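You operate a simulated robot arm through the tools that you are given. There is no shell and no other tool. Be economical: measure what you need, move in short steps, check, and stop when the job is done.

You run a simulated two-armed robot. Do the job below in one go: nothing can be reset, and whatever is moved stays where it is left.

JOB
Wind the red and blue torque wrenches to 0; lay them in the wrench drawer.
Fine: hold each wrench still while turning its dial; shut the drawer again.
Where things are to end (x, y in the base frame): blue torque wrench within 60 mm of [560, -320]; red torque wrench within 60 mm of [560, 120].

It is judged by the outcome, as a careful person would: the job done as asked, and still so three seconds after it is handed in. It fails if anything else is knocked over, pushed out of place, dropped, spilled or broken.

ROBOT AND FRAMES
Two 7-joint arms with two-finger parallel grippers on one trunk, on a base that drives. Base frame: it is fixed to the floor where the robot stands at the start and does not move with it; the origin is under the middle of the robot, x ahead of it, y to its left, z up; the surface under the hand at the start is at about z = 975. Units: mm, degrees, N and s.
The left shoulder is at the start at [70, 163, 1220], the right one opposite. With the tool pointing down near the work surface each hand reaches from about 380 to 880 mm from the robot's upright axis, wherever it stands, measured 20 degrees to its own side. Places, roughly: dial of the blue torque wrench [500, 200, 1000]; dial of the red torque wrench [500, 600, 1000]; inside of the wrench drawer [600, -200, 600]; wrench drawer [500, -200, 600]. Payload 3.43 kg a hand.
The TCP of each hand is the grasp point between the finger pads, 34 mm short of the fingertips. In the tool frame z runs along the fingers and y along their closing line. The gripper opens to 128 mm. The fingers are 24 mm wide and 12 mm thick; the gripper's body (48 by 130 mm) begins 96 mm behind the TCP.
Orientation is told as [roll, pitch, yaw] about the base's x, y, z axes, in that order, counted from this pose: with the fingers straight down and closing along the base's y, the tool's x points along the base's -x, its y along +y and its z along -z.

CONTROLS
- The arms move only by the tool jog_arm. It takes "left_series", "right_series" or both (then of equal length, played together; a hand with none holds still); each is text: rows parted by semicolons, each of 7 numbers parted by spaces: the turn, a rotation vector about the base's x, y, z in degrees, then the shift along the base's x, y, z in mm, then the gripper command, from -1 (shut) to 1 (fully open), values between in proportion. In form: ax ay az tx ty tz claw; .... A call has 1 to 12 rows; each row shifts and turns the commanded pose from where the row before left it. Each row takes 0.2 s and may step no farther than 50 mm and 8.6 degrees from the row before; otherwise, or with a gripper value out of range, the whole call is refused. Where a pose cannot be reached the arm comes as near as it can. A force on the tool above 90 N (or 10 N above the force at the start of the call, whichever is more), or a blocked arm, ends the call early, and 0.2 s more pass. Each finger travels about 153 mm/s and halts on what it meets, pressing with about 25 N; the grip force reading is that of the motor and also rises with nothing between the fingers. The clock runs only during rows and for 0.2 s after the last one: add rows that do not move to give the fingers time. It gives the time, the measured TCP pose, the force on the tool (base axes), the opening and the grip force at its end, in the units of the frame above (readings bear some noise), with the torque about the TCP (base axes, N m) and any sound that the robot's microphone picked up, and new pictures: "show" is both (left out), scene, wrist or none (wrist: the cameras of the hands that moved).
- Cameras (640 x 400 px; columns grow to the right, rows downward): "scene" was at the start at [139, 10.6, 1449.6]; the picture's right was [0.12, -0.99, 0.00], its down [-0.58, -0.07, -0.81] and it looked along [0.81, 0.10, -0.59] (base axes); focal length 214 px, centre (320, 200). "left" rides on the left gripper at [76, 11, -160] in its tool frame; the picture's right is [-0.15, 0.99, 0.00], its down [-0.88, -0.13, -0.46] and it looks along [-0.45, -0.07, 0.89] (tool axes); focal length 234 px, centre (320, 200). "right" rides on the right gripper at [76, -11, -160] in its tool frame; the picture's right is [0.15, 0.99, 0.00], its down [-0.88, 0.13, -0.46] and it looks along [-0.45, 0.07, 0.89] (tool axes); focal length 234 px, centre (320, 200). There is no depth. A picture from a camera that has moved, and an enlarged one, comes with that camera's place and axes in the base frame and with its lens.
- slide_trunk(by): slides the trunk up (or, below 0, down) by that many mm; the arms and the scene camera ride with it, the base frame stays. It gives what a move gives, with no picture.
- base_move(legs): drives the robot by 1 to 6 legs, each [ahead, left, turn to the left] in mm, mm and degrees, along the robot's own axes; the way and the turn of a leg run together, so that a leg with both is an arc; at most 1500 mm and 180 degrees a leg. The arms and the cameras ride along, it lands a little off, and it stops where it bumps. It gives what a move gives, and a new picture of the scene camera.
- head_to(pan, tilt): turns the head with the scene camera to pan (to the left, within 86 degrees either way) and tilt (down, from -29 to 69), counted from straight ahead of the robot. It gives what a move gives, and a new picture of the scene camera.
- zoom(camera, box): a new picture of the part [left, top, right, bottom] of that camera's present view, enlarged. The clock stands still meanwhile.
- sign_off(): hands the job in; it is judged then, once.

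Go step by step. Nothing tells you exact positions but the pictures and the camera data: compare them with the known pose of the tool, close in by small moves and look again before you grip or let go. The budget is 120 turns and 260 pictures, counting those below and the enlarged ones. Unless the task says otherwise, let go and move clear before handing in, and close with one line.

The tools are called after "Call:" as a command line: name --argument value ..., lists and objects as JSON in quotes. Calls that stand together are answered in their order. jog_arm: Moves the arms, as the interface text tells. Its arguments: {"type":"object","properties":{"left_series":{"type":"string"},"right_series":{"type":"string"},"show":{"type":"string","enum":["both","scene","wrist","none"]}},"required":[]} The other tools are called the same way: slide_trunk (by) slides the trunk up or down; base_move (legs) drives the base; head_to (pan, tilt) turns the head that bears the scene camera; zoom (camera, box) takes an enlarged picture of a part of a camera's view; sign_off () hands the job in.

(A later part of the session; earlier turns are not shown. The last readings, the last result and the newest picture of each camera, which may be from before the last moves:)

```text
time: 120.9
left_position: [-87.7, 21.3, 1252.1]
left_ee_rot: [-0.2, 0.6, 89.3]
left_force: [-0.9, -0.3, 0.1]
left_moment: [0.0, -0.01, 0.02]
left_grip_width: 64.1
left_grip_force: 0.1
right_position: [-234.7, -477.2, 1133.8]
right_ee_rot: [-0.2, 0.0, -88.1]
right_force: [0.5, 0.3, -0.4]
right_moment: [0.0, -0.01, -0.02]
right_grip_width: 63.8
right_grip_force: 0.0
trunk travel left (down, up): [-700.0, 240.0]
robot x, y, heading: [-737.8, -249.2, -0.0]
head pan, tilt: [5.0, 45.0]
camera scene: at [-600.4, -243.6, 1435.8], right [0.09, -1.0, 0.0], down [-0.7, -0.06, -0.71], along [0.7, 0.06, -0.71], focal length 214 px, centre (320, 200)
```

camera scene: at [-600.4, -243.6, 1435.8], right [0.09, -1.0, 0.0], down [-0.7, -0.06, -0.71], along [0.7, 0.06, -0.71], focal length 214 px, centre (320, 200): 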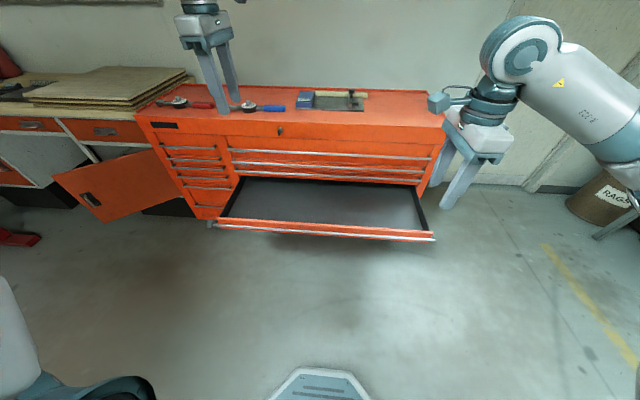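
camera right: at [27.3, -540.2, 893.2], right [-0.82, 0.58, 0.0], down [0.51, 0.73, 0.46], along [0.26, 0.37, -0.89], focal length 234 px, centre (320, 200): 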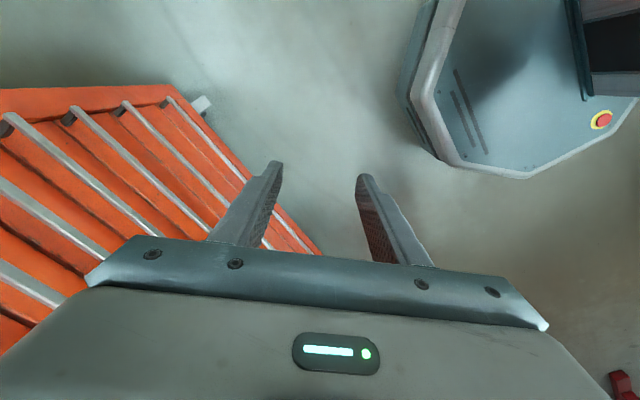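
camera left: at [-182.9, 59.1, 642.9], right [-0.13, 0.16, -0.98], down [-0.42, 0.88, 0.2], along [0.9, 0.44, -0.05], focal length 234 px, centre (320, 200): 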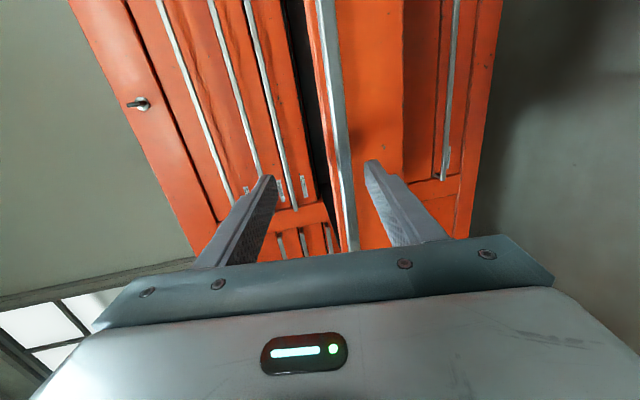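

Drive: forward, then left, then forward to stand facing both wrenches.

Call:
base_move --legs '[[260, 0, 0], [0, 595, 0], [265, 0, 0]]'

```text
time: 127.3
left_position: [439.3, 619.3, 1253.5]
left_ee_rot: [-0.2, 0.7, 89.0]
left_force: [-0.3, 0.5, -0.5]
left_moment: [-0.02, -0.02, -0.01]
left_grip_width: 63.9
left_grip_force: 0.1
right_position: [289.1, 120.6, 1134.5]
right_ee_rot: [-0.1, 0.0, -88.4]
right_force: [0.3, -0.4, 0.9]
right_moment: [-0.02, 0.0, -0.01]
right_grip_width: 63.8
right_grip_force: 0.1
trunk travel left (down, up): [-700.0, 240.0]
robot x, y, heading: [-206.1, 351.2, -0.3]
head pan, tilt: [5.0, 45.0]
camera scene: at [-74.6, 357.0, 1435.9], right [0.08, -1.0, 0.0], down [-0.7, -0.06, -0.71], along [0.71, 0.06, -0.71], focal length 214 px, centre (320, 200)
```

scene: 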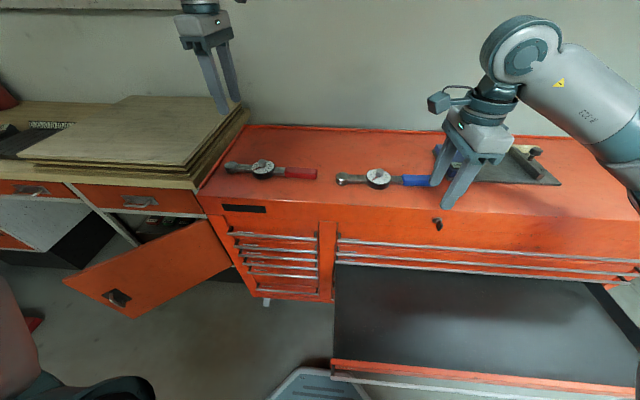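

Call:
jog_arm --left_series "0 0 -2.4 11 -16 -30 -0.1;0 0 0 11 -16 -30 -0.1;0 0 0 11 -16 -30 -0.1;0 0 0 11 -16 -30 -0.1;0 0 0 11 -16 -30 -0.1" --right_series "0 0 0 38 7 -6 -0.1;0 0 0 38 7 -6 -0.1;0 0 0 38 7 -6 -0.1;0 0 0 38 7 -6 -0.1;0 0 0 38 7 -6 -0.1"

```text
time: 128.5
left_position: [466.4, 566.2, 1102.7]
left_ee_rot: [-0.1, 0.8, 86.6]
left_force: [0.7, 0.5, 0.2]
left_moment: [-0.01, 0.06, 0.01]
left_grip_width: 58.1
left_grip_force: 0.1
left hand out of reach, approached as far as the arm can: row 3, 4, 5
right_position: [482.2, 156.3, 1100.6]
right_ee_rot: [-0.3, -0.1, -88.3]
right_force: [-0.3, 0.1, -0.3]
right_moment: [-0.02, 0.02, 0.03]
right_grip_width: 57.8
right_grip_force: 0.0
trunk travel left (down, up): [-700.0, 240.0]
robot x, y, heading: [-209.2, 353.9, -0.3]
head pan, tilt: [5.0, 45.0]
camera scene: at [-71.6, 358.1, 1435.5], right [0.08, -1.0, 0.0], down [-0.71, -0.06, -0.71], along [0.7, 0.06, -0.71], focal length 214 px, centre (320, 200)
camera right: at [469.3, 230.9, 1261.2], right [0.98, 0.18, 0.0], down [0.16, -0.88, 0.46], along [0.08, -0.45, -0.89], focal length 234 px, centre (320, 200)
camera left: at [449.9, 495.7, 1262.4], right [-0.98, 0.2, 0.0], down [0.18, 0.88, 0.44], along [0.09, 0.43, -0.9], focal length 234 px, centre (320, 200)
```

scene: 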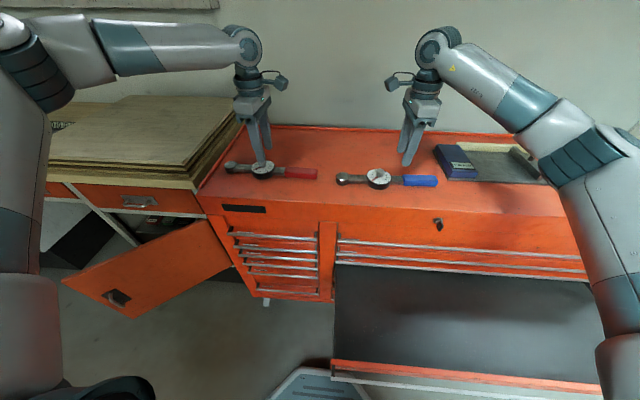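
right: 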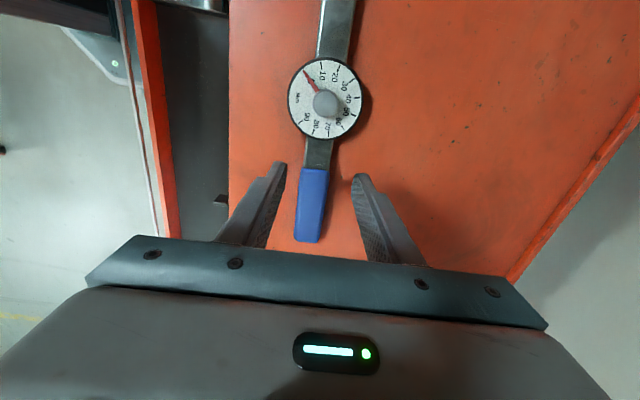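
left: 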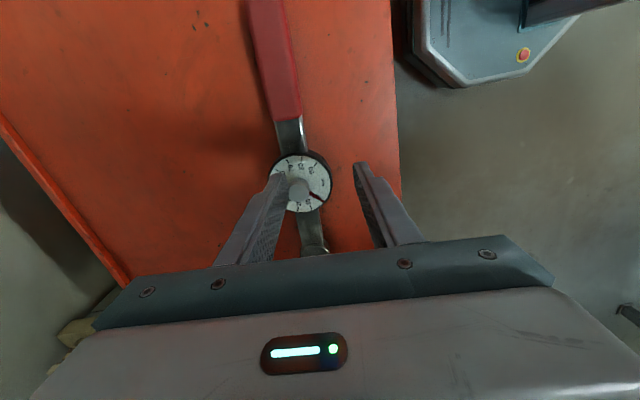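

Left is at its inward boundary; shift the robot 75 mm to the right, then re-aim both hands.

Call:
base_move --legs '[[0, -75, 0.3]]'

Call:
jog_arm --left_series "0 0 0 7 20 0 -0.1;0 0 0 7 20 0 -0.1;0 0 0 7 5 0 -0.1;0 0 0 7 0 0 -0.1" --right_series "0 0 0 0 20 0 -0.1;0 0 0 0 20 0 -0.1;0 0 0 -1 20 0 -0.1;0 0 0 -1 15 0 -0.1"

```text
time: 129.5
left_position: [462.2, 498.2, 1103.5]
left_ee_rot: [-0.2, 0.8, 87.0]
left_force: [-0.5, -0.5, 0.1]
left_moment: [-0.03, -0.03, 0.0]
left_grip_width: 57.9
left_grip_force: 0.1
right_position: [479.9, 86.8, 1102.5]
right_ee_rot: [-0.2, -0.1, -88.0]
right_force: [0.1, 0.2, -0.7]
right_moment: [-0.03, -0.03, -0.02]
right_grip_width: 57.4
right_grip_force: 0.0
trunk travel left (down, up): [-700.0, 240.0]
robot x, y, heading: [-207.8, 276.1, 0.0]
head pan, tilt: [5.0, 45.0]
camera scene: at [-73.8, 285.5, 1435.7], right [0.09, -1.0, 0.0], down [-0.7, -0.06, -0.71], along [0.7, 0.06, -0.71], focal length 214 px, centre (320, 200)
```

scene: 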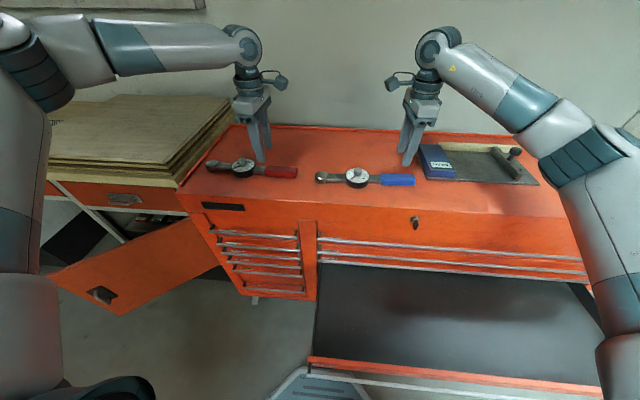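

```text
time: 130.5
left_position: [491.2, 542.4, 1103.1]
left_ee_rot: [-0.2, 0.8, 87.1]
left_force: [-0.4, -0.6, -0.5]
left_moment: [-0.03, 0.01, -0.01]
left_grip_width: 57.4
left_grip_force: 0.0
right_position: [481.0, 164.4, 1102.2]
right_ee_rot: [-0.2, -0.1, -87.9]
right_force: [0.0, 0.2, -0.3]
right_moment: [-0.03, 0.01, 0.0]
right_grip_width: 57.7
right_grip_force: 0.1
trunk travel left (down, up): [-700.0, 240.0]
robot x, y, heading: [-207.5, 274.8, 0.1]
head pan, tilt: [5.0, 45.0]
camera scene: at [-73.3, 286.0, 1435.7], right [0.09, -1.0, 0.0], down [-0.7, -0.06, -0.71], along [0.7, 0.06, -0.71], focal length 214 px, centre (320, 200)
camera right: at [466.2, 238.6, 1261.5], right [0.98, 0.18, 0.0], down [0.16, -0.87, 0.46], along [0.08, -0.45, -0.89], focal length 234 px, centre (320, 200)
camera left: at [475.4, 472.6, 1263.4], right [-0.98, 0.2, -0.01], down [0.17, 0.88, 0.44], along [0.09, 0.43, -0.9], focal length 234 px, centre (320, 200)
```

scene: 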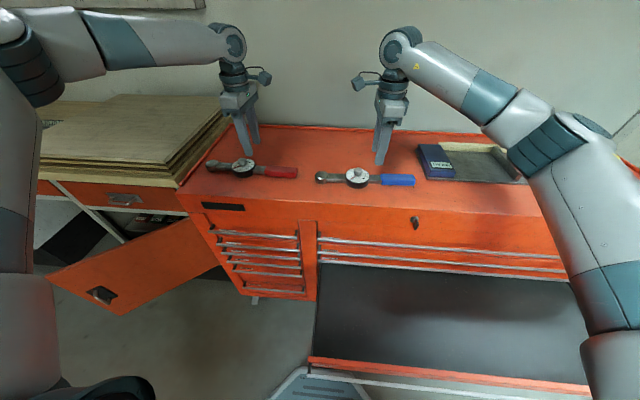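
right: 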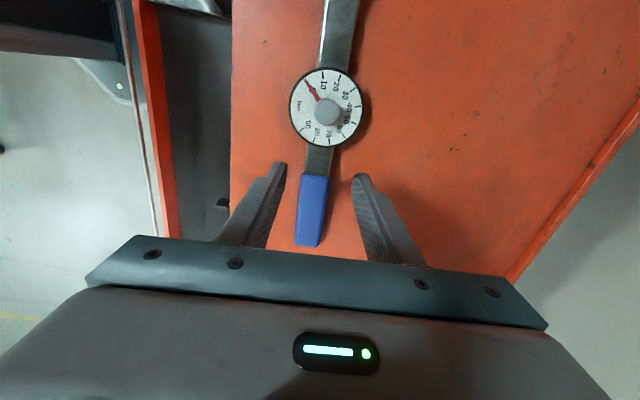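
left: 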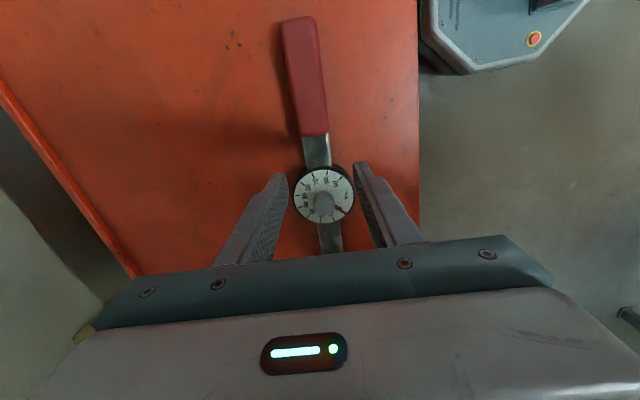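

Necks at ≈(495, 538) red and ≈(481, 155) blue. Adjust, descend and grip both necks.

Call:
jog_arm --left_series "0 0 0 3.5 -5 -20 -0.1;0 0 0 0 0 -30 -0.1;0 0 0 0 0 -25 -0.1;0 0 0 0 0 -14 -0.1;0 0 0 0 0 0 -0.1" --right_series "0 0 0 0 -9 -20 -0.1;0 0 0 0 0 -30 -0.1;0 0 0 0 0 -25 -0.1;0 0 0 0 0 -13 -0.1;0 0 0 0 0 0 -0.1"

Call:
zoom --camera "scene" --box '[190, 130, 440, 210]'

```text
time: 131.7
left_position: [481.0, 544.2, 1019.3]
left_ee_rot: [-0.3, 0.8, 87.0]
left_force: [-0.7, -0.2, 0.1]
left_moment: [0.02, -0.02, -0.02]
left_grip_width: 57.7
left_grip_force: 0.0
left hand out of reach, approached as far as the arm can: row 2, 3, 4
right_position: [478.6, 153.1, 1016.3]
right_ee_rot: [-0.1, 0.0, -87.9]
right_force: [0.2, 0.2, 0.1]
right_moment: [-0.03, -0.02, 0.0]
right_grip_width: 57.6
right_grip_force: 0.0
trunk travel left (down, up): [-700.0, 240.0]
robot x, y, heading: [-206.9, 274.1, -0.0]
head pan, tilt: [5.0, 45.0]
camera scene: at [-74.3, 284.3, 1435.8], right [0.09, -1.0, 0.0], down [-0.7, -0.06, -0.71], along [0.7, 0.06, -0.71], focal length 214 px, centre (320, 200)
camera right: at [464.7, 227.5, 1174.5], right [0.98, 0.18, 0.0], down [0.16, -0.87, 0.46], along [0.08, -0.45, -0.89], focal length 234 px, centre (320, 200)
camera left: at [466.0, 474.1, 1178.0], right [-0.98, 0.2, -0.01], down [0.17, 0.88, 0.44], along [0.09, 0.43, -0.9], focal length 234 px, centre (320, 200)
```

scene: 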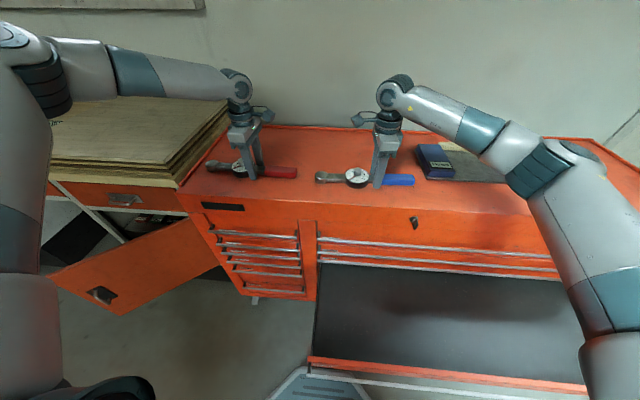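
right: 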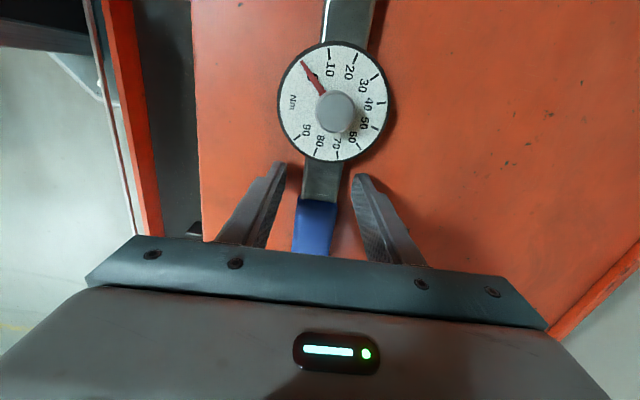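
left: 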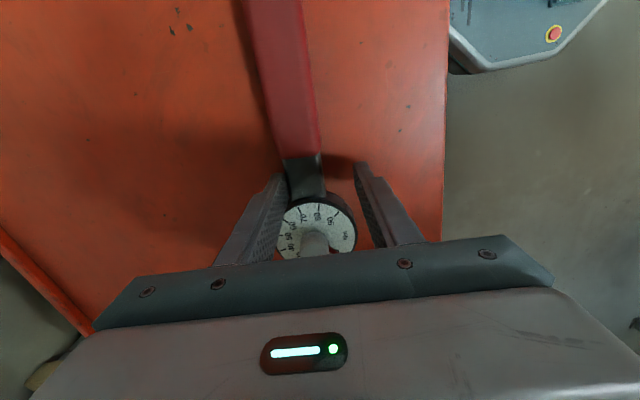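

```text
2.56 times, centred on (315, 170) of scene
camera zoom: at [-74.3, 284.3, 1435.8], right [0.09, -1.0, 0.0], down [-0.7, -0.06, -0.71], along [0.7, 0.06, -0.71], focal length 549 px, centre (333, 277)
```

zoom: 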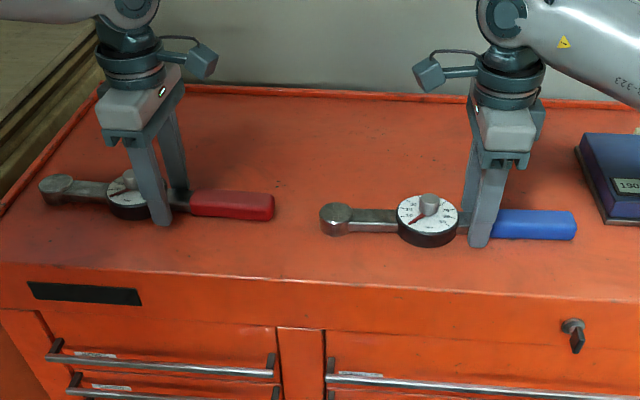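

Left was held back to (481, 544). I'll offset the right hand and shift the base by (+13, −6) so that both centre on the necks.

Call:
jog_arm --right_series "0 0 0 -10 6 0 -0.1" --show "none"

Call:
base_move --legs '[[13, -6, 0]]'

Call:
jog_arm --left_series "0 0 0 0 0 -3 -0.1" --right_series "0 0 0 0 0 -1 -0.1" --show "wrist"

```text
time: 132.1
left_position: [482.0, 544.6, 1018.7]
left_ee_rot: [-0.3, 0.9, 87.0]
left_force: [-0.8, -0.6, -0.1]
left_moment: [0.03, -0.03, 0.0]
left_grip_width: 57.6
left_grip_force: 0.1
right_position: [468.2, 158.5, 1014.7]
right_ee_rot: [0.0, -0.2, -87.9]
right_force: [-0.2, -0.2, -0.1]
right_moment: [0.02, -0.01, 0.0]
right_grip_width: 57.5
right_grip_force: 0.2
trunk travel left (down, up): [-700.0, 240.0]
robot x, y, heading: [-208.5, 279.1, -0.1]
head pan, tilt: [5.0, 45.0]
```

```text
time: 132.9
left_position: [491.5, 540.0, 1019.8]
left_ee_rot: [-0.5, 0.8, 87.0]
left_force: [-0.2, -0.1, -0.6]
left_moment: [-0.04, -0.05, 0.0]
left_grip_width: 57.3
left_grip_force: 0.1
right_position: [478.9, 153.1, 1018.4]
right_ee_rot: [0.0, -0.1, -88.0]
right_force: [-0.3, -0.5, -0.1]
right_moment: [-0.02, -0.06, -0.01]
right_grip_width: 58.0
right_grip_force: 0.1
trunk travel left (down, up): [-700.0, 240.0]
robot x, y, heading: [-197.2, 269.7, -0.1]
head pan, tilt: [5.0, 45.0]
camera scene: at [-64.7, 279.6, 1436.2], right [0.09, -1.0, 0.0], down [-0.7, -0.06, -0.71], along [0.71, 0.06, -0.71], focal length 214 px, centre (320, 200)
```

scene: 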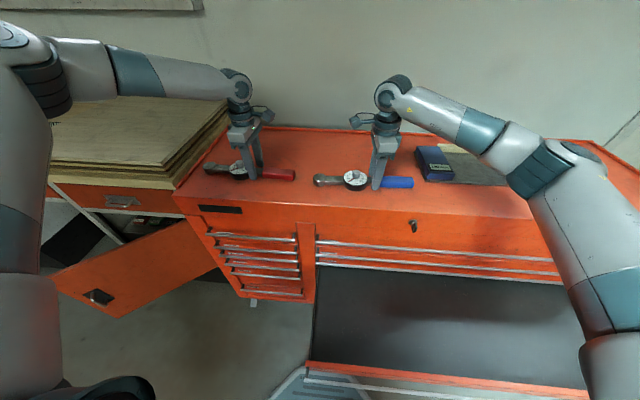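

```text
time: 133.3
left_position: [495.0, 538.8, 1016.3]
left_ee_rot: [-0.4, 0.8, 87.1]
left_force: [-0.3, 0.6, -0.6]
left_moment: [-0.02, 0.02, 0.05]
left_grip_width: 57.7
left_grip_force: 0.0
right_position: [483.2, 151.8, 1014.8]
right_ee_rot: [-0.1, 0.0, -87.9]
right_force: [0.0, -0.3, -0.1]
right_moment: [-0.02, 0.0, 0.0]
right_grip_width: 57.5
right_grip_force: 0.0
trunk travel left (down, up): [-700.0, 240.0]
robot x, y, heading: [-196.7, 272.3, -0.0]
head pan, tilt: [5.0, 45.0]
camera right: at [467.9, 227.7, 1174.2], right [0.98, 0.18, 0.0], down [0.16, -0.87, 0.46], along [0.08, -0.45, -0.89], focal length 234 px, centre (320, 200)
camera left: at [477.9, 469.0, 1175.6], right [-0.98, 0.2, -0.01], down [0.17, 0.88, 0.44], along [0.1, 0.43, -0.9], focal length 234 px, centre (320, 200)
```

right: 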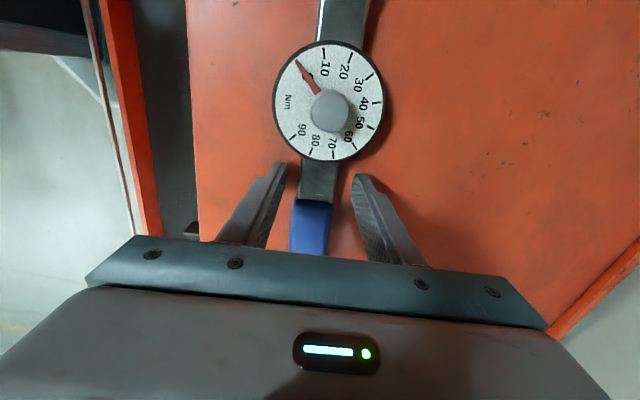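
left: 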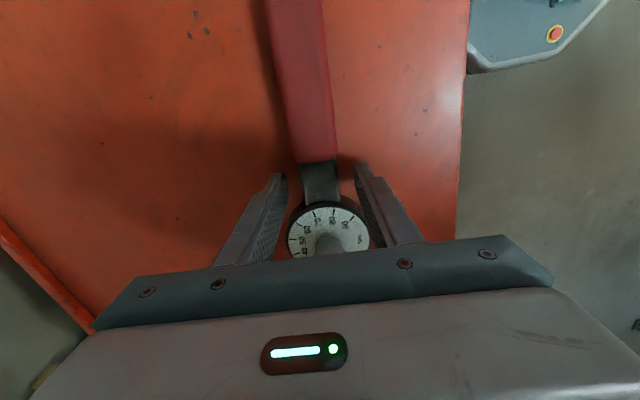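

Both centred. Grip both and lift 30 mm.

Call:
jog_arm --left_series "0 0 0 0 0 0 -0.4;0 0 0 0 0 0 -0.7;0 0 0 0 0 0 -1;0 0 0 0 0 0 -1;0 0 0 0 0 0 -1;0 0 0 0 0 5 -1;0 0 0 0 0 10 -1;0 0 0 0 0 15 -1" --right_series "0 0 0 0 0 0 -0.4;0 0 0 0 0 0 -0.7;0 0 0 0 0 0 -1;0 0 0 0 0 0 -1;0 0 0 0 0 0 -1;0 0 0 0 0 5 -1;0 0 0 0 0 10 -1;0 0 0 0 0 15 -1"

Call:
zoom --camera "scene" --box '[190, 120, 440, 210]'

```text
time: 135.1
left_position: [495.7, 539.9, 1046.9]
left_ee_rot: [-0.5, 0.8, 87.0]
left_force: [0.3, 0.3, -0.1]
left_moment: [0.03, -0.01, 0.02]
left_grip_width: 0.0
left_grip_force: 25.3
right_position: [480.8, 152.9, 1045.7]
right_ee_rot: [0.1, 0.0, -87.9]
right_force: [0.3, 0.1, 0.6]
right_moment: [-0.01, -0.02, 0.02]
right_grip_width: 0.1
right_grip_force: 24.9
trunk travel left (down, up): [-700.0, 240.0]
robot x, y, heading: [-193.7, 269.6, 0.1]
head pan, tilt: [5.0, 45.0]
camera scene: at [-62.4, 278.3, 1436.0], right [0.09, -1.0, 0.0], down [-0.7, -0.06, -0.71], along [0.7, 0.06, -0.71], focal length 214 px, centre (320, 200)
camera right: at [466.9, 227.5, 1205.5], right [0.98, 0.18, 0.0], down [0.16, -0.88, 0.46], along [0.08, -0.45, -0.89], focal length 234 px, centre (320, 200)
camera left: at [477.8, 468.3, 1206.9], right [-0.98, 0.2, -0.01], down [0.17, 0.88, 0.44], along [0.1, 0.43, -0.9], focal length 234 px, centre (320, 200)
```

scene: 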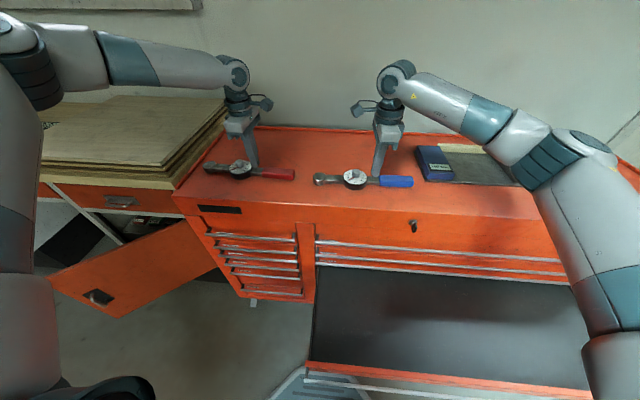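
right: 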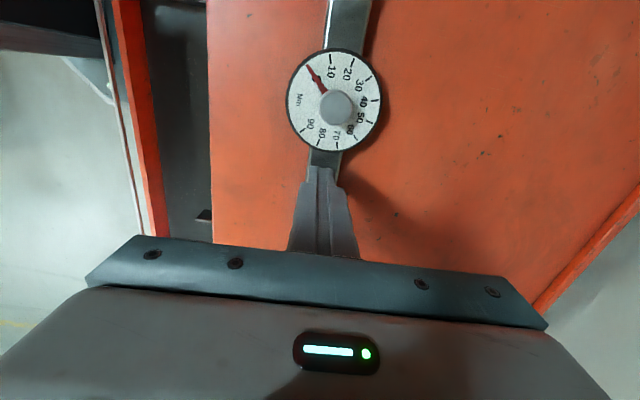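
left: 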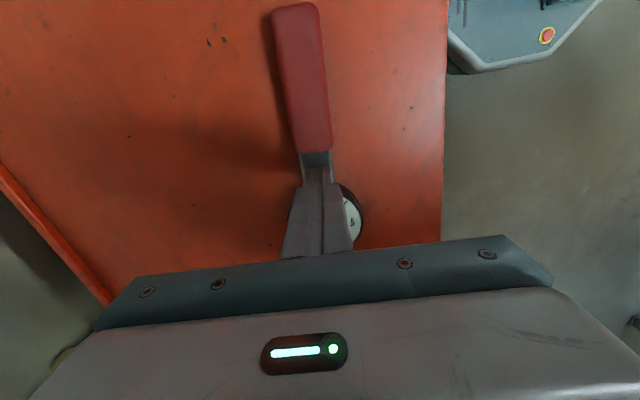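

```text
2.56 times, centred on (315, 165) of scene
camera zoom: at [-62.4, 278.3, 1436.0], right [0.09, -1.0, 0.0], down [-0.7, -0.06, -0.71], along [0.7, 0.06, -0.71], focal length 549 px, centre (333, 290)
```

zoom: 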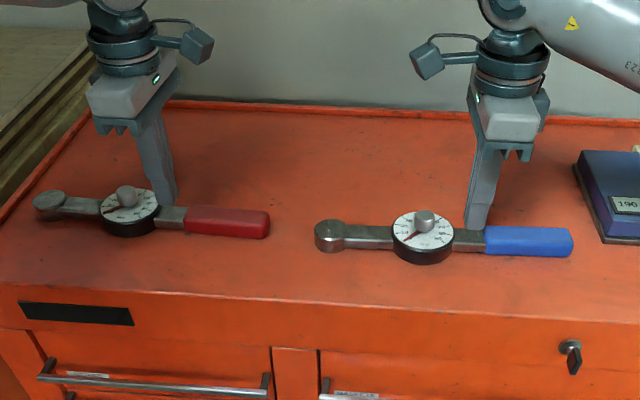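

The fingers closed just above the necks, so those are lower than assumed. Open, and descend deeper in small steps watching the force.

Call:
jog_arm --left_series "0 0 0 0 0 0 -0.5;0 0 0 0 0 0 -0.1;0 0 0 0 0 0 -0.1;0 0 0 0 0 -20 -0.1;0 0 0 0 0 -15 -0.1;0 0 0 0 0 -3 -0.1" --right_series "0 0 0 0 0 0 -0.5;0 0 0 0 0 0 -0.1;0 0 0 0 0 0 -0.1;0 0 0 0 0 -20 -0.1;0 0 0 0 0 -15 -0.1;0 0 0 0 0 -3 -0.1" --show "none"

Call:
jog_arm --left_series "0 0 0 0 0 -3 -0.1" --right_series "0 0 0 0 0 -3 -0.1" --show "none"

Call:
jog_arm --left_series "0 0 0 0 0 -3 -0.1" --right_series "0 0 0 0 0 -3 -0.1" --show "scene"

Call:
zoom --camera "scene" --box '[190, 120, 440, 210]'

```text
time: 136.5
left_position: [491.6, 540.0, 1008.4]
left_ee_rot: [-0.5, 0.8, 87.1]
left_force: [0.1, 0.1, 2.7]
left_moment: [0.04, 0.07, -0.05]
left_grip_width: 57.6
left_grip_force: 0.0
right_position: [480.9, 152.9, 1008.8]
right_ee_rot: [0.0, 0.0, -87.8]
right_force: [1.7, -1.9, 9.6]
right_moment: [-0.08, 0.27, -0.02]
right_grip_width: 56.5
right_grip_force: 0.0
trunk travel left (down, up): [-700.0, 240.0]
robot x, y, heading: [-192.1, 270.9, -0.3]
head pan, tilt: [5.0, 45.0]
```

```text
time: 136.9
left_position: [490.1, 540.1, 1008.5]
left_ee_rot: [-0.9, 1.0, 87.0]
left_force: [3.2, -0.8, 11.3]
left_moment: [0.13, 0.31, 0.03]
left_grip_width: 55.5
left_grip_force: 0.1
left hand out of reach, approached as far as the arm can: row 1
right_position: [479.7, 153.1, 1008.8]
right_ee_rot: [0.3, 0.2, -87.9]
right_force: [5.8, -1.9, 30.8]
right_moment: [-0.31, 0.86, 0.13]
right_grip_width: 55.0
right_grip_force: 0.0
trunk travel left (down, up): [-700.0, 240.0]
robot x, y, heading: [-196.7, 273.7, -0.1]
head pan, tilt: [5.0, 45.0]
```

```text
time: 137.3
left_position: [489.2, 540.8, 1009.5]
left_ee_rot: [-1.0, 0.9, 87.0]
left_force: [8.5, -2.3, 25.2]
left_moment: [0.22, 0.53, -0.01]
left_grip_width: 52.5
left_grip_force: 0.1
right_position: [480.2, 153.9, 1008.5]
right_ee_rot: [0.5, 0.1, -87.9]
right_force: [7.5, -0.6, 49.8]
right_moment: [-0.44, 1.28, 0.11]
right_grip_width: 52.9
right_grip_force: 0.0
trunk travel left (down, up): [-700.0, 240.0]
robot x, y, heading: [-193.4, 272.1, 0.0]
head pan, tilt: [5.0, 45.0]
camera scene: at [-67.4, 277.5, 1437.3], right [0.09, -1.0, 0.0], down [-0.7, -0.06, -0.71], along [0.71, 0.06, -0.7], focal length 214 px, centre (320, 200)
```

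scene: 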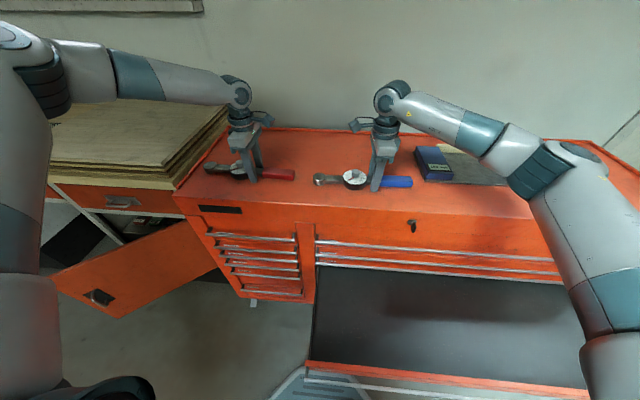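

```text
2.56 times, centred on (315, 165) of scene
camera zoom: at [-67.4, 277.5, 1437.3], right [0.09, -1.0, 0.0], down [-0.7, -0.06, -0.71], along [0.71, 0.06, -0.7], focal length 549 px, centre (333, 290)
```

zoom: 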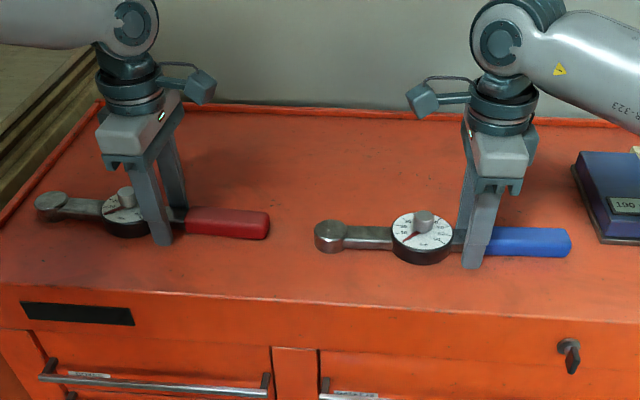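

Tips now touch the surface (975). Rise 3 mm, close and read the width before lifting.

Call:
jog_arm --left_series "0 0 0 0 0 3 -0.1;0 0 0 0 0 0 -0.4;0 0 0 0 0 0 -0.7;0 0 0 0 0 0 -1;0 0 0 0 0 0 -1" --right_series "0 0 0 0 0 8 -0.1;0 0 0 0 0 0 -0.4;0 0 0 0 0 0 -0.7;0 0 0 0 0 0 -1;0 0 0 0 0 0 -1" --show "wrist"

Call:
zoom --camera "scene" --box '[190, 120, 440, 210]'

```text
time: 138.5
left_position: [486.1, 540.7, 1008.8]
left_ee_rot: [-0.6, 0.6, 87.1]
left_force: [-20.8, 3.5, 36.0]
left_moment: [0.07, 1.61, -0.22]
left_grip_width: 33.0
left_grip_force: 24.6
right_position: [477.3, 152.1, 1009.3]
right_ee_rot: [0.0, 0.0, -87.8]
right_force: [-0.1, 0.1, 0.7]
right_moment: [-0.29, 0.02, -0.01]
right_grip_width: 31.8
right_grip_force: 24.4
trunk travel left (down, up): [-700.0, 240.0]
robot x, y, heading: [-192.0, 271.2, 0.0]
head pan, tilt: [5.0, 45.0]
camera right: at [462.4, 226.5, 1169.7], right [0.98, 0.18, 0.0], down [0.16, -0.87, 0.46], along [0.08, -0.45, -0.89], focal length 234 px, centre (320, 200)
camera left: at [470.1, 469.8, 1169.0], right [-0.98, 0.2, -0.01], down [0.17, 0.88, 0.45], along [0.1, 0.44, -0.89], focal length 234 px, centre (320, 200)
```

right: 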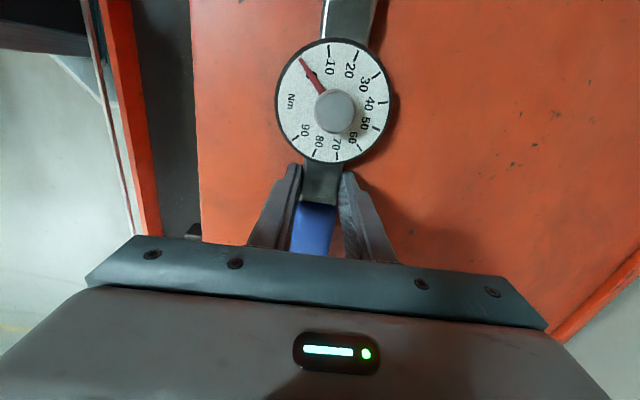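
left: 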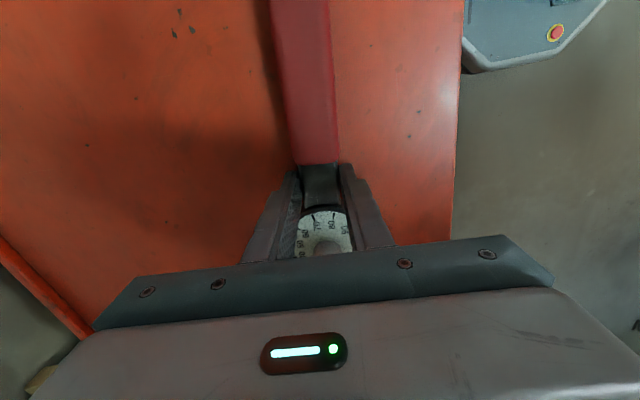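

```text
2.56 times, centred on (315, 165) of scene
camera zoom: at [-67.9, 276.8, 1436.3], right [0.09, -1.0, 0.0], down [-0.7, -0.06, -0.71], along [0.71, 0.06, -0.7], focal length 549 px, centre (333, 290)
```

zoom: 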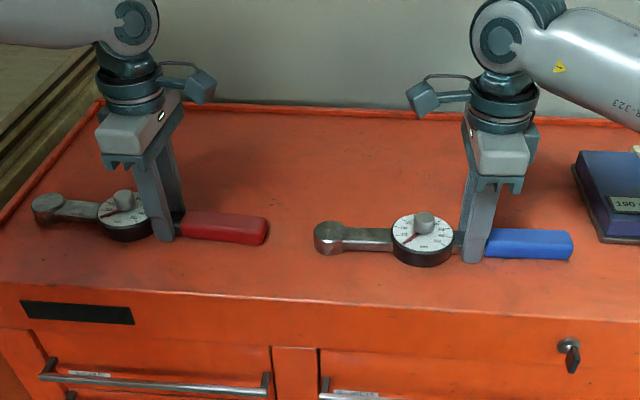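

Both necks are gripped (≈32 mm). Lift slowly and check.

Call:
jog_arm --left_series "0 0 0 0 0 5 -1;0 0 0 0 0 5 -1;0 0 0 0 0 5 -1;0 0 0 0 0 5 -1" --right_series "0 0 0 0 0 3 -1;0 0 0 0 0 3 -1;0 0 0 0 0 4 -1;0 0 0 0 0 5 -1" --show "none"

Call:
zoom --camera "scene" --box '[190, 120, 440, 210]'

```text
time: 139.5
left_position: [495.7, 541.8, 1023.6]
left_ee_rot: [-0.3, 0.8, 87.1]
left_force: [0.2, 0.3, -9.6]
left_moment: [-0.25, 0.01, -0.01]
left_grip_width: 31.9
left_grip_force: 25.5
right_position: [482.9, 153.5, 1022.0]
right_ee_rot: [-0.2, 0.0, -87.9]
right_force: [1.1, 0.3, -9.5]
right_moment: [-0.29, -0.03, 0.0]
right_grip_width: 31.8
right_grip_force: 25.0
trunk travel left (down, up): [-700.0, 240.0]
robot x, y, heading: [-197.1, 270.4, -0.1]
head pan, tilt: [5.0, 45.0]
```

```text
2.56 times, centred on (315, 165) of scene
camera zoom: at [-58.7, 278.7, 1435.4], right [0.09, -1.0, 0.0], down [-0.71, -0.06, -0.71], along [0.7, 0.06, -0.71], focal length 549 px, centre (333, 290)
```

zoom: 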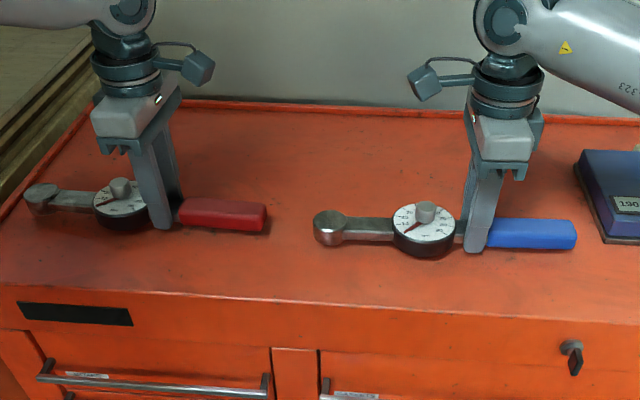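

Both wrenches are held near their balance points. Raise the trunk 100 mm, back off and drive in front of the open drawer.

Call:
slide_trunk --by 100

Call:
base_move --legs '[[-278, 0, 0], [0, -462, 0]]'

```text
time: 140.8
left_position: [494.4, 541.1, 1122.1]
left_ee_rot: [-0.2, 0.8, 87.0]
left_force: [-0.4, 0.3, -9.3]
left_moment: [-0.26, 0.04, 0.03]
left_grip_width: 31.8
left_grip_force: 25.2
right_position: [484.6, 153.1, 1121.5]
right_ee_rot: [-0.4, 0.0, -87.9]
right_force: [0.6, -0.8, -9.6]
right_moment: [-0.33, -0.05, 0.02]
right_grip_width: 31.9
right_grip_force: 25.0
trunk travel left (down, up): [-800.0, 140.0]
robot x, y, heading: [-197.0, 272.6, -0.0]
head pan, tilt: [5.0, 45.0]
```

```text
time: 145.1
left_position: [217.4, 78.9, 1124.2]
left_ee_rot: [-0.2, 0.8, 86.9]
left_force: [-0.2, 0.3, -9.5]
left_moment: [-0.27, 0.05, -0.03]
left_grip_width: 31.6
left_grip_force: 25.3
right_position: [204.7, -308.8, 1121.9]
right_ee_rot: [-0.3, 0.0, -88.0]
right_force: [-0.1, -0.7, -9.6]
right_moment: [-0.32, -0.05, 0.04]
right_grip_width: 31.5
right_grip_force: 25.4
trunk travel left (down, up): [-800.0, 140.0]
robot x, y, heading: [-475.0, -191.7, -0.1]
head pan, tilt: [5.0, 45.0]
camera scene: at [-337.5, -182.5, 1535.4], right [0.08, -1.0, 0.0], down [-0.71, -0.06, -0.71], along [0.7, 0.06, -0.71], focal length 214 px, centre (320, 200)
```

scene: 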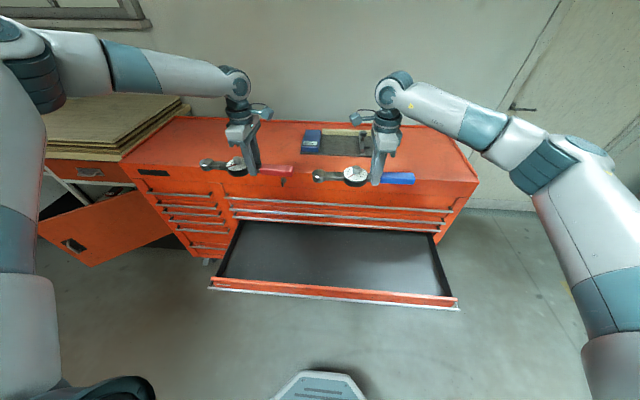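

Positions are good. Move right hand 49 mm right, then lower the trunk in stages.

Call:
jog_arm --right_series "0 0 0 4 -25 0 -1;0 0 0 4 -24 0 -1" --show "none"

Call:
slide_trunk --by -350

Call:
head_to --pan 0 --tilt 45

```text
time: 145.7
left_position: [215.4, 77.3, 1124.4]
left_ee_rot: [-0.1, 0.8, 86.9]
left_force: [-0.2, 0.0, -9.7]
left_moment: [-0.24, 0.02, 0.03]
left_grip_width: 32.0
left_grip_force: 25.1
right_position: [212.4, -360.3, 1121.0]
right_ee_rot: [-0.2, 0.0, -88.0]
right_force: [-0.5, 0.6, -10.0]
right_moment: [-0.3, 0.01, -0.01]
right_grip_width: 31.8
right_grip_force: 25.1
trunk travel left (down, up): [-800.0, 140.0]
robot x, y, heading: [-473.1, -192.7, -0.1]
head pan, tilt: [5.0, 45.0]
```

```text
time: 149.1
left_position: [215.7, 77.7, 774.8]
left_ee_rot: [-0.2, 0.9, 86.8]
left_force: [-0.3, -0.2, -9.7]
left_moment: [-0.23, 0.0, 0.0]
left_grip_width: 31.6
left_grip_force: 24.6
right_position: [211.9, -360.5, 770.9]
right_ee_rot: [-0.2, -0.1, -88.0]
right_force: [0.0, 0.8, -9.7]
right_moment: [-0.31, -0.04, 0.01]
right_grip_width: 31.7
right_grip_force: 25.2
trunk travel left (down, up): [-450.0, 490.0]
robot x, y, heading: [-474.4, -189.7, -0.0]
head pan, tilt: [5.0, 45.0]
```

```text
time: 149.8
left_position: [215.7, 77.6, 775.3]
left_ee_rot: [-0.2, 0.8, 86.9]
left_force: [-0.3, 0.7, -9.0]
left_moment: [-0.27, 0.04, 0.02]
left_grip_width: 32.0
left_grip_force: 25.1
right_position: [211.2, -359.0, 772.6]
right_ee_rot: [-0.2, -0.1, -88.0]
right_force: [-0.2, 1.2, -9.6]
right_moment: [-0.29, 0.01, 0.02]
right_grip_width: 31.8
right_grip_force: 24.5
trunk travel left (down, up): [-450.0, 490.0]
robot x, y, heading: [-475.2, -191.6, 0.0]
head pan, tilt: [0.0, 45.0]
camera scene: at [-338.0, -191.1, 1185.4], right [0.0, -1.0, 0.0], down [-0.71, 0.0, -0.71], along [0.71, 0.0, -0.71], focal length 214 px, centre (320, 200)
```

scene: 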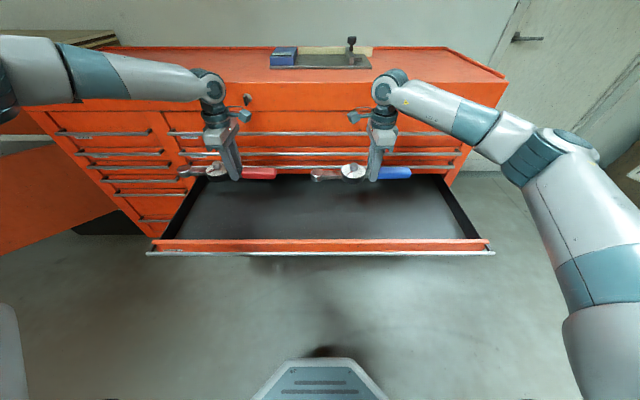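

Clear of everything. Lower 160 mm more.

Call:
slide_trunk --by -160

Call:
jog_arm --left_series "0 0 0 0 0 -5 -1;0 0 0 0 0 -5 -1" --right_series "0 0 0 0 0 -5 -1;0 0 0 0 0 -5 -1"

```text
time: 151.6
left_position: [214.4, 77.4, 614.2]
left_ee_rot: [-0.3, 0.9, 86.9]
left_force: [-0.3, 0.1, -9.6]
left_moment: [-0.27, -0.03, -0.02]
left_grip_width: 31.7
left_grip_force: 25.0
right_position: [211.2, -359.1, 612.2]
right_ee_rot: [-0.2, 0.0, -88.0]
right_force: [0.2, -0.7, -8.8]
right_moment: [-0.31, -0.02, -0.01]
right_grip_width: 31.8
right_grip_force: 25.3
trunk travel left (down, up): [-290.0, 650.0]
robot x, y, heading: [-477.4, -193.5, 0.1]
head pan, tilt: [0.0, 45.0]
```

```text
time: 152.2
left_position: [214.5, 75.8, 603.7]
left_ee_rot: [-0.2, 0.8, 86.9]
left_force: [0.6, 0.4, -9.6]
left_moment: [-0.26, 0.03, 0.02]
left_grip_width: 31.9
left_grip_force: 24.6
right_position: [211.1, -360.7, 601.0]
right_ee_rot: [-0.4, -0.2, -88.0]
right_force: [0.1, -0.3, -9.9]
right_moment: [-0.33, 0.02, 0.04]
right_grip_width: 31.9
right_grip_force: 25.4
trunk travel left (down, up): [-290.0, 650.0]
robot x, y, heading: [-470.5, -195.2, 0.1]
head pan, tilt: [0.0, 45.0]
camera scene: at [-338.2, -191.2, 1025.4], right [0.0, -1.0, 0.0], down [-0.71, 0.0, -0.71], along [0.71, 0.0, -0.71], focal length 214 px, centre (320, 200)
camera right: at [197.7, -285.5, 761.0], right [0.98, 0.18, 0.0], down [0.16, -0.87, 0.46], along [0.08, -0.45, -0.89], focal length 234 px, centre (320, 200)
camera left: at [199.1, 6.0, 763.7], right [-0.98, 0.2, -0.01], down [0.18, 0.88, 0.44], along [0.09, 0.43, -0.9], focal length 234 px, centre (320, 200)
```

scene: 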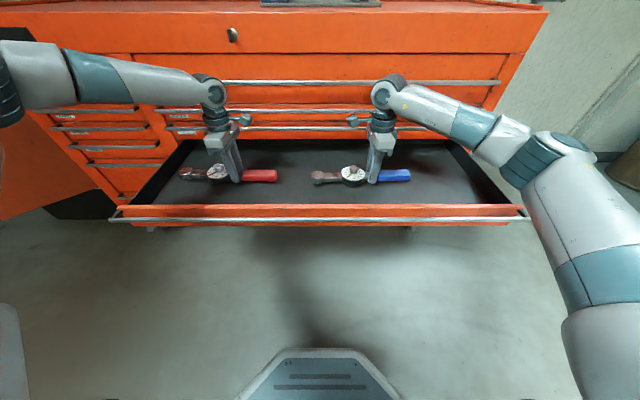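
right: 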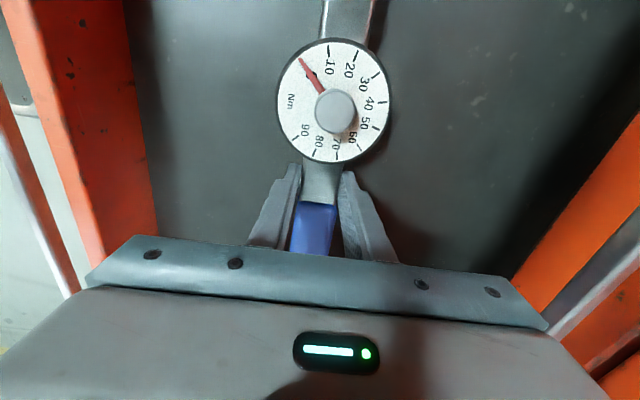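
left: 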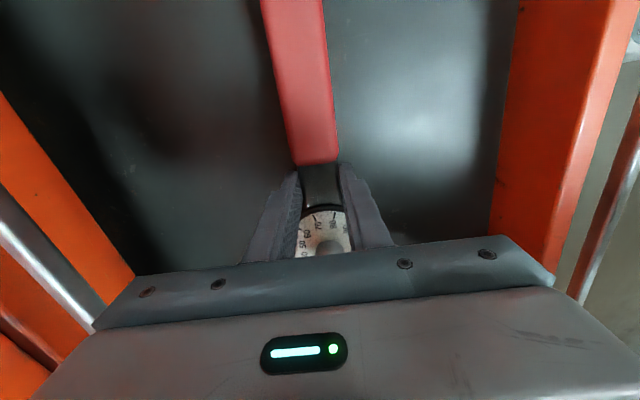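

Inside the drawer, not yet touching the floor. Continue down in small steps until the force shows contact.

Call:
jog_arm --left_series "0 0 0 0 0 -4 -1;0 0 0 0 0 -4 -1" --right_series "0 0 0 0 0 -4 -1;0 0 0 0 0 -3 -1" --show "none"

Call:
jog_arm --left_series "0 0 0 0 0 -3 -1" --right_series "0 0 0 0 0 -3 -1" --show "none"

Call:
jog_arm --left_series "0 0 0 0 0 -3 -1" --right_series "0 0 0 0 0 -3 -1" --show "none"

```text
time: 152.8
left_position: [214.7, 77.6, 596.0]
left_ee_rot: [-0.1, 0.7, 86.9]
left_force: [0.4, 0.4, -9.1]
left_moment: [-0.28, 0.02, 0.02]
left_grip_width: 31.6
left_grip_force: 24.6
right_position: [210.7, -360.1, 596.2]
right_ee_rot: [-0.2, 0.0, -87.9]
right_force: [-0.2, 0.6, -9.3]
right_moment: [-0.28, -0.05, 0.0]
right_grip_width: 31.8
right_grip_force: 25.1
trunk travel left (down, up): [-290.0, 650.0]
robot x, y, heading: [-476.6, -192.4, -0.2]
head pan, tilt: [0.0, 45.0]
```

```text
time: 153.2
left_position: [213.8, 77.6, 593.0]
left_ee_rot: [-0.3, 0.7, 87.0]
left_force: [-0.6, 0.0, -9.2]
left_moment: [-0.24, 0.04, 0.02]
left_grip_width: 31.7
left_grip_force: 25.0
right_position: [210.4, -359.2, 593.2]
right_ee_rot: [-0.4, 0.0, -88.1]
right_force: [-1.0, -0.7, -9.0]
right_moment: [-0.27, 0.0, 0.0]
right_grip_width: 32.0
right_grip_force: 24.9
trunk travel left (down, up): [-290.0, 650.0]
robot x, y, heading: [-469.7, -190.1, -0.2]
head pan, tilt: [0.0, 45.0]
```

```text
time: 153.6
left_position: [213.3, 76.6, 589.0]
left_ee_rot: [-0.5, 0.9, 86.9]
left_force: [-0.4, -0.4, -9.9]
left_moment: [-0.26, 0.04, -0.01]
left_grip_width: 31.8
left_grip_force: 25.7
right_position: [210.3, -360.3, 589.4]
right_ee_rot: [-0.3, -0.1, -87.9]
right_force: [-0.3, 0.6, -10.8]
right_moment: [-0.29, 0.01, 0.02]
right_grip_width: 31.6
right_grip_force: 25.1
trunk travel left (down, up): [-290.0, 650.0]
robot x, y, heading: [-473.0, -190.3, 0.0]
head pan, tilt: [0.0, 45.0]
```

Call:
jog_arm --left_series "0 0 0 0 0 -3 -1" --right_series "0 0 0 0 0 -3 -1" --show "none"

Call:
jog_arm --left_series "0 0 0 0 0 -3 -1" --right_series "0 0 0 0 0 -3 -1" --show "none"

Call:
jog_arm --left_series "0 0 0 0 0 -3 -1" --right_series "0 0 0 0 0 -3 -1" --show "none"

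```text
time: 154.0
left_position: [212.4, 78.8, 587.9]
left_ee_rot: [-0.2, 0.7, 87.0]
left_force: [-0.3, 0.0, -8.7]
left_moment: [-0.22, 0.03, -0.01]
left_grip_width: 31.9
left_grip_force: 24.6
right_position: [210.9, -359.8, 585.8]
right_ee_rot: [-0.2, 0.0, -88.0]
right_force: [-0.5, -0.2, -8.8]
right_moment: [-0.06, 0.01, 0.02]
right_grip_width: 32.0
right_grip_force: 25.0
trunk travel left (down, up): [-290.0, 650.0]
robot x, y, heading: [-475.5, -190.8, -0.2]
head pan, tilt: [0.0, 45.0]
```

```text
time: 154.4
left_position: [211.5, 78.8, 586.5]
left_ee_rot: [-0.4, 0.7, 86.9]
left_force: [0.2, -1.0, -6.2]
left_moment: [0.24, -0.03, -0.14]
left_grip_width: 32.0
left_grip_force: 24.8
left hand out of reach, approached as far as the arm can: row 1
right_position: [211.5, -358.4, 586.6]
right_ee_rot: [0.0, 0.0, -88.0]
right_force: [-0.4, -1.1, 4.7]
right_moment: [0.15, -0.12, 0.16]
right_grip_width: 31.7
right_grip_force: 25.0
trunk travel left (down, up): [-290.0, 650.0]
robot x, y, heading: [-474.2, -190.9, 0.1]
head pan, tilt: [0.0, 45.0]
```

```text
time: 154.8
left_position: [210.0, 79.9, 586.6]
left_ee_rot: [-0.7, 0.9, 86.9]
left_force: [1.9, -1.6, -2.4]
left_moment: [0.58, -0.08, -0.19]
left_grip_width: 31.9
left_grip_force: 24.8
right_position: [209.3, -360.4, 586.2]
right_ee_rot: [0.2, 0.1, -88.1]
right_force: [0.8, -0.3, 23.5]
right_moment: [0.03, 0.28, 0.03]
right_grip_width: 31.9
right_grip_force: 24.8
trunk travel left (down, up): [-290.0, 650.0]
robot x, y, heading: [-473.9, -192.0, -0.1]
head pan, tilt: [0.0, 45.0]
```

Both have reached the drawer floor (TCP ≈586). Open both and look.

Call:
jog_arm --left_series "0 0 0 0 0 0 -1;0 0 0 0 0 0 -0.4;0 0 0 0 0 0 -0.2;0 0 0 0 0 0 -0.1;0 0 0 0 0 0 -0.1" --right_series "0 0 0 0 0 2 -1;0 0 0 0 0 0 -0.4;0 0 0 0 0 0 -0.2;0 0 0 0 0 0 -0.1;0 0 0 0 0 0 -0.1" --show "wrist"

```text
time: 156.0
left_position: [209.6, 79.1, 586.4]
left_ee_rot: [-0.6, 0.9, 86.9]
left_force: [-4.1, -2.8, 8.1]
left_moment: [0.02, 0.48, 0.17]
left_grip_width: 59.6
left_grip_force: 1.4
right_position: [209.4, -357.7, 586.8]
right_ee_rot: [0.0, 0.0, -87.9]
right_force: [2.5, 4.0, 20.3]
right_moment: [0.06, 0.54, -0.12]
right_grip_width: 55.8
right_grip_force: 0.0
trunk travel left (down, up): [-290.0, 650.0]
robot x, y, heading: [-475.0, -190.9, -0.1]
head pan, tilt: [0.0, 45.0]
camera right: at [194.5, -284.7, 745.3], right [0.98, 0.18, 0.0], down [0.16, -0.88, 0.46], along [0.08, -0.45, -0.89], focal length 234 px, centre (320, 200)
camera left: at [192.0, 9.0, 746.4], right [-0.98, 0.2, -0.01], down [0.17, 0.88, 0.44], along [0.1, 0.43, -0.9], focal length 234 px, centre (320, 200)
```

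right: 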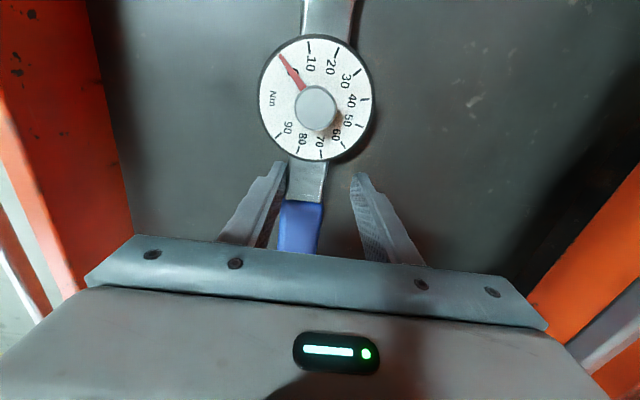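
left: 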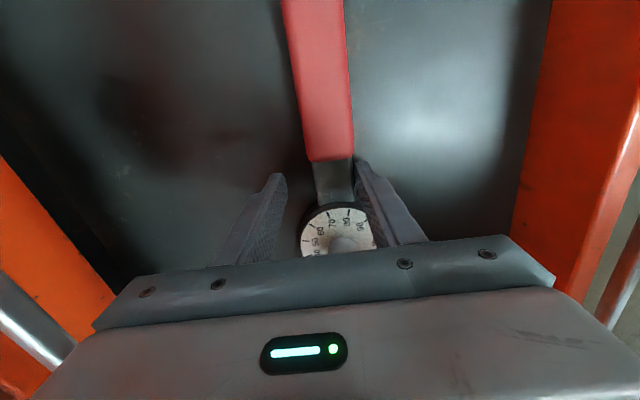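

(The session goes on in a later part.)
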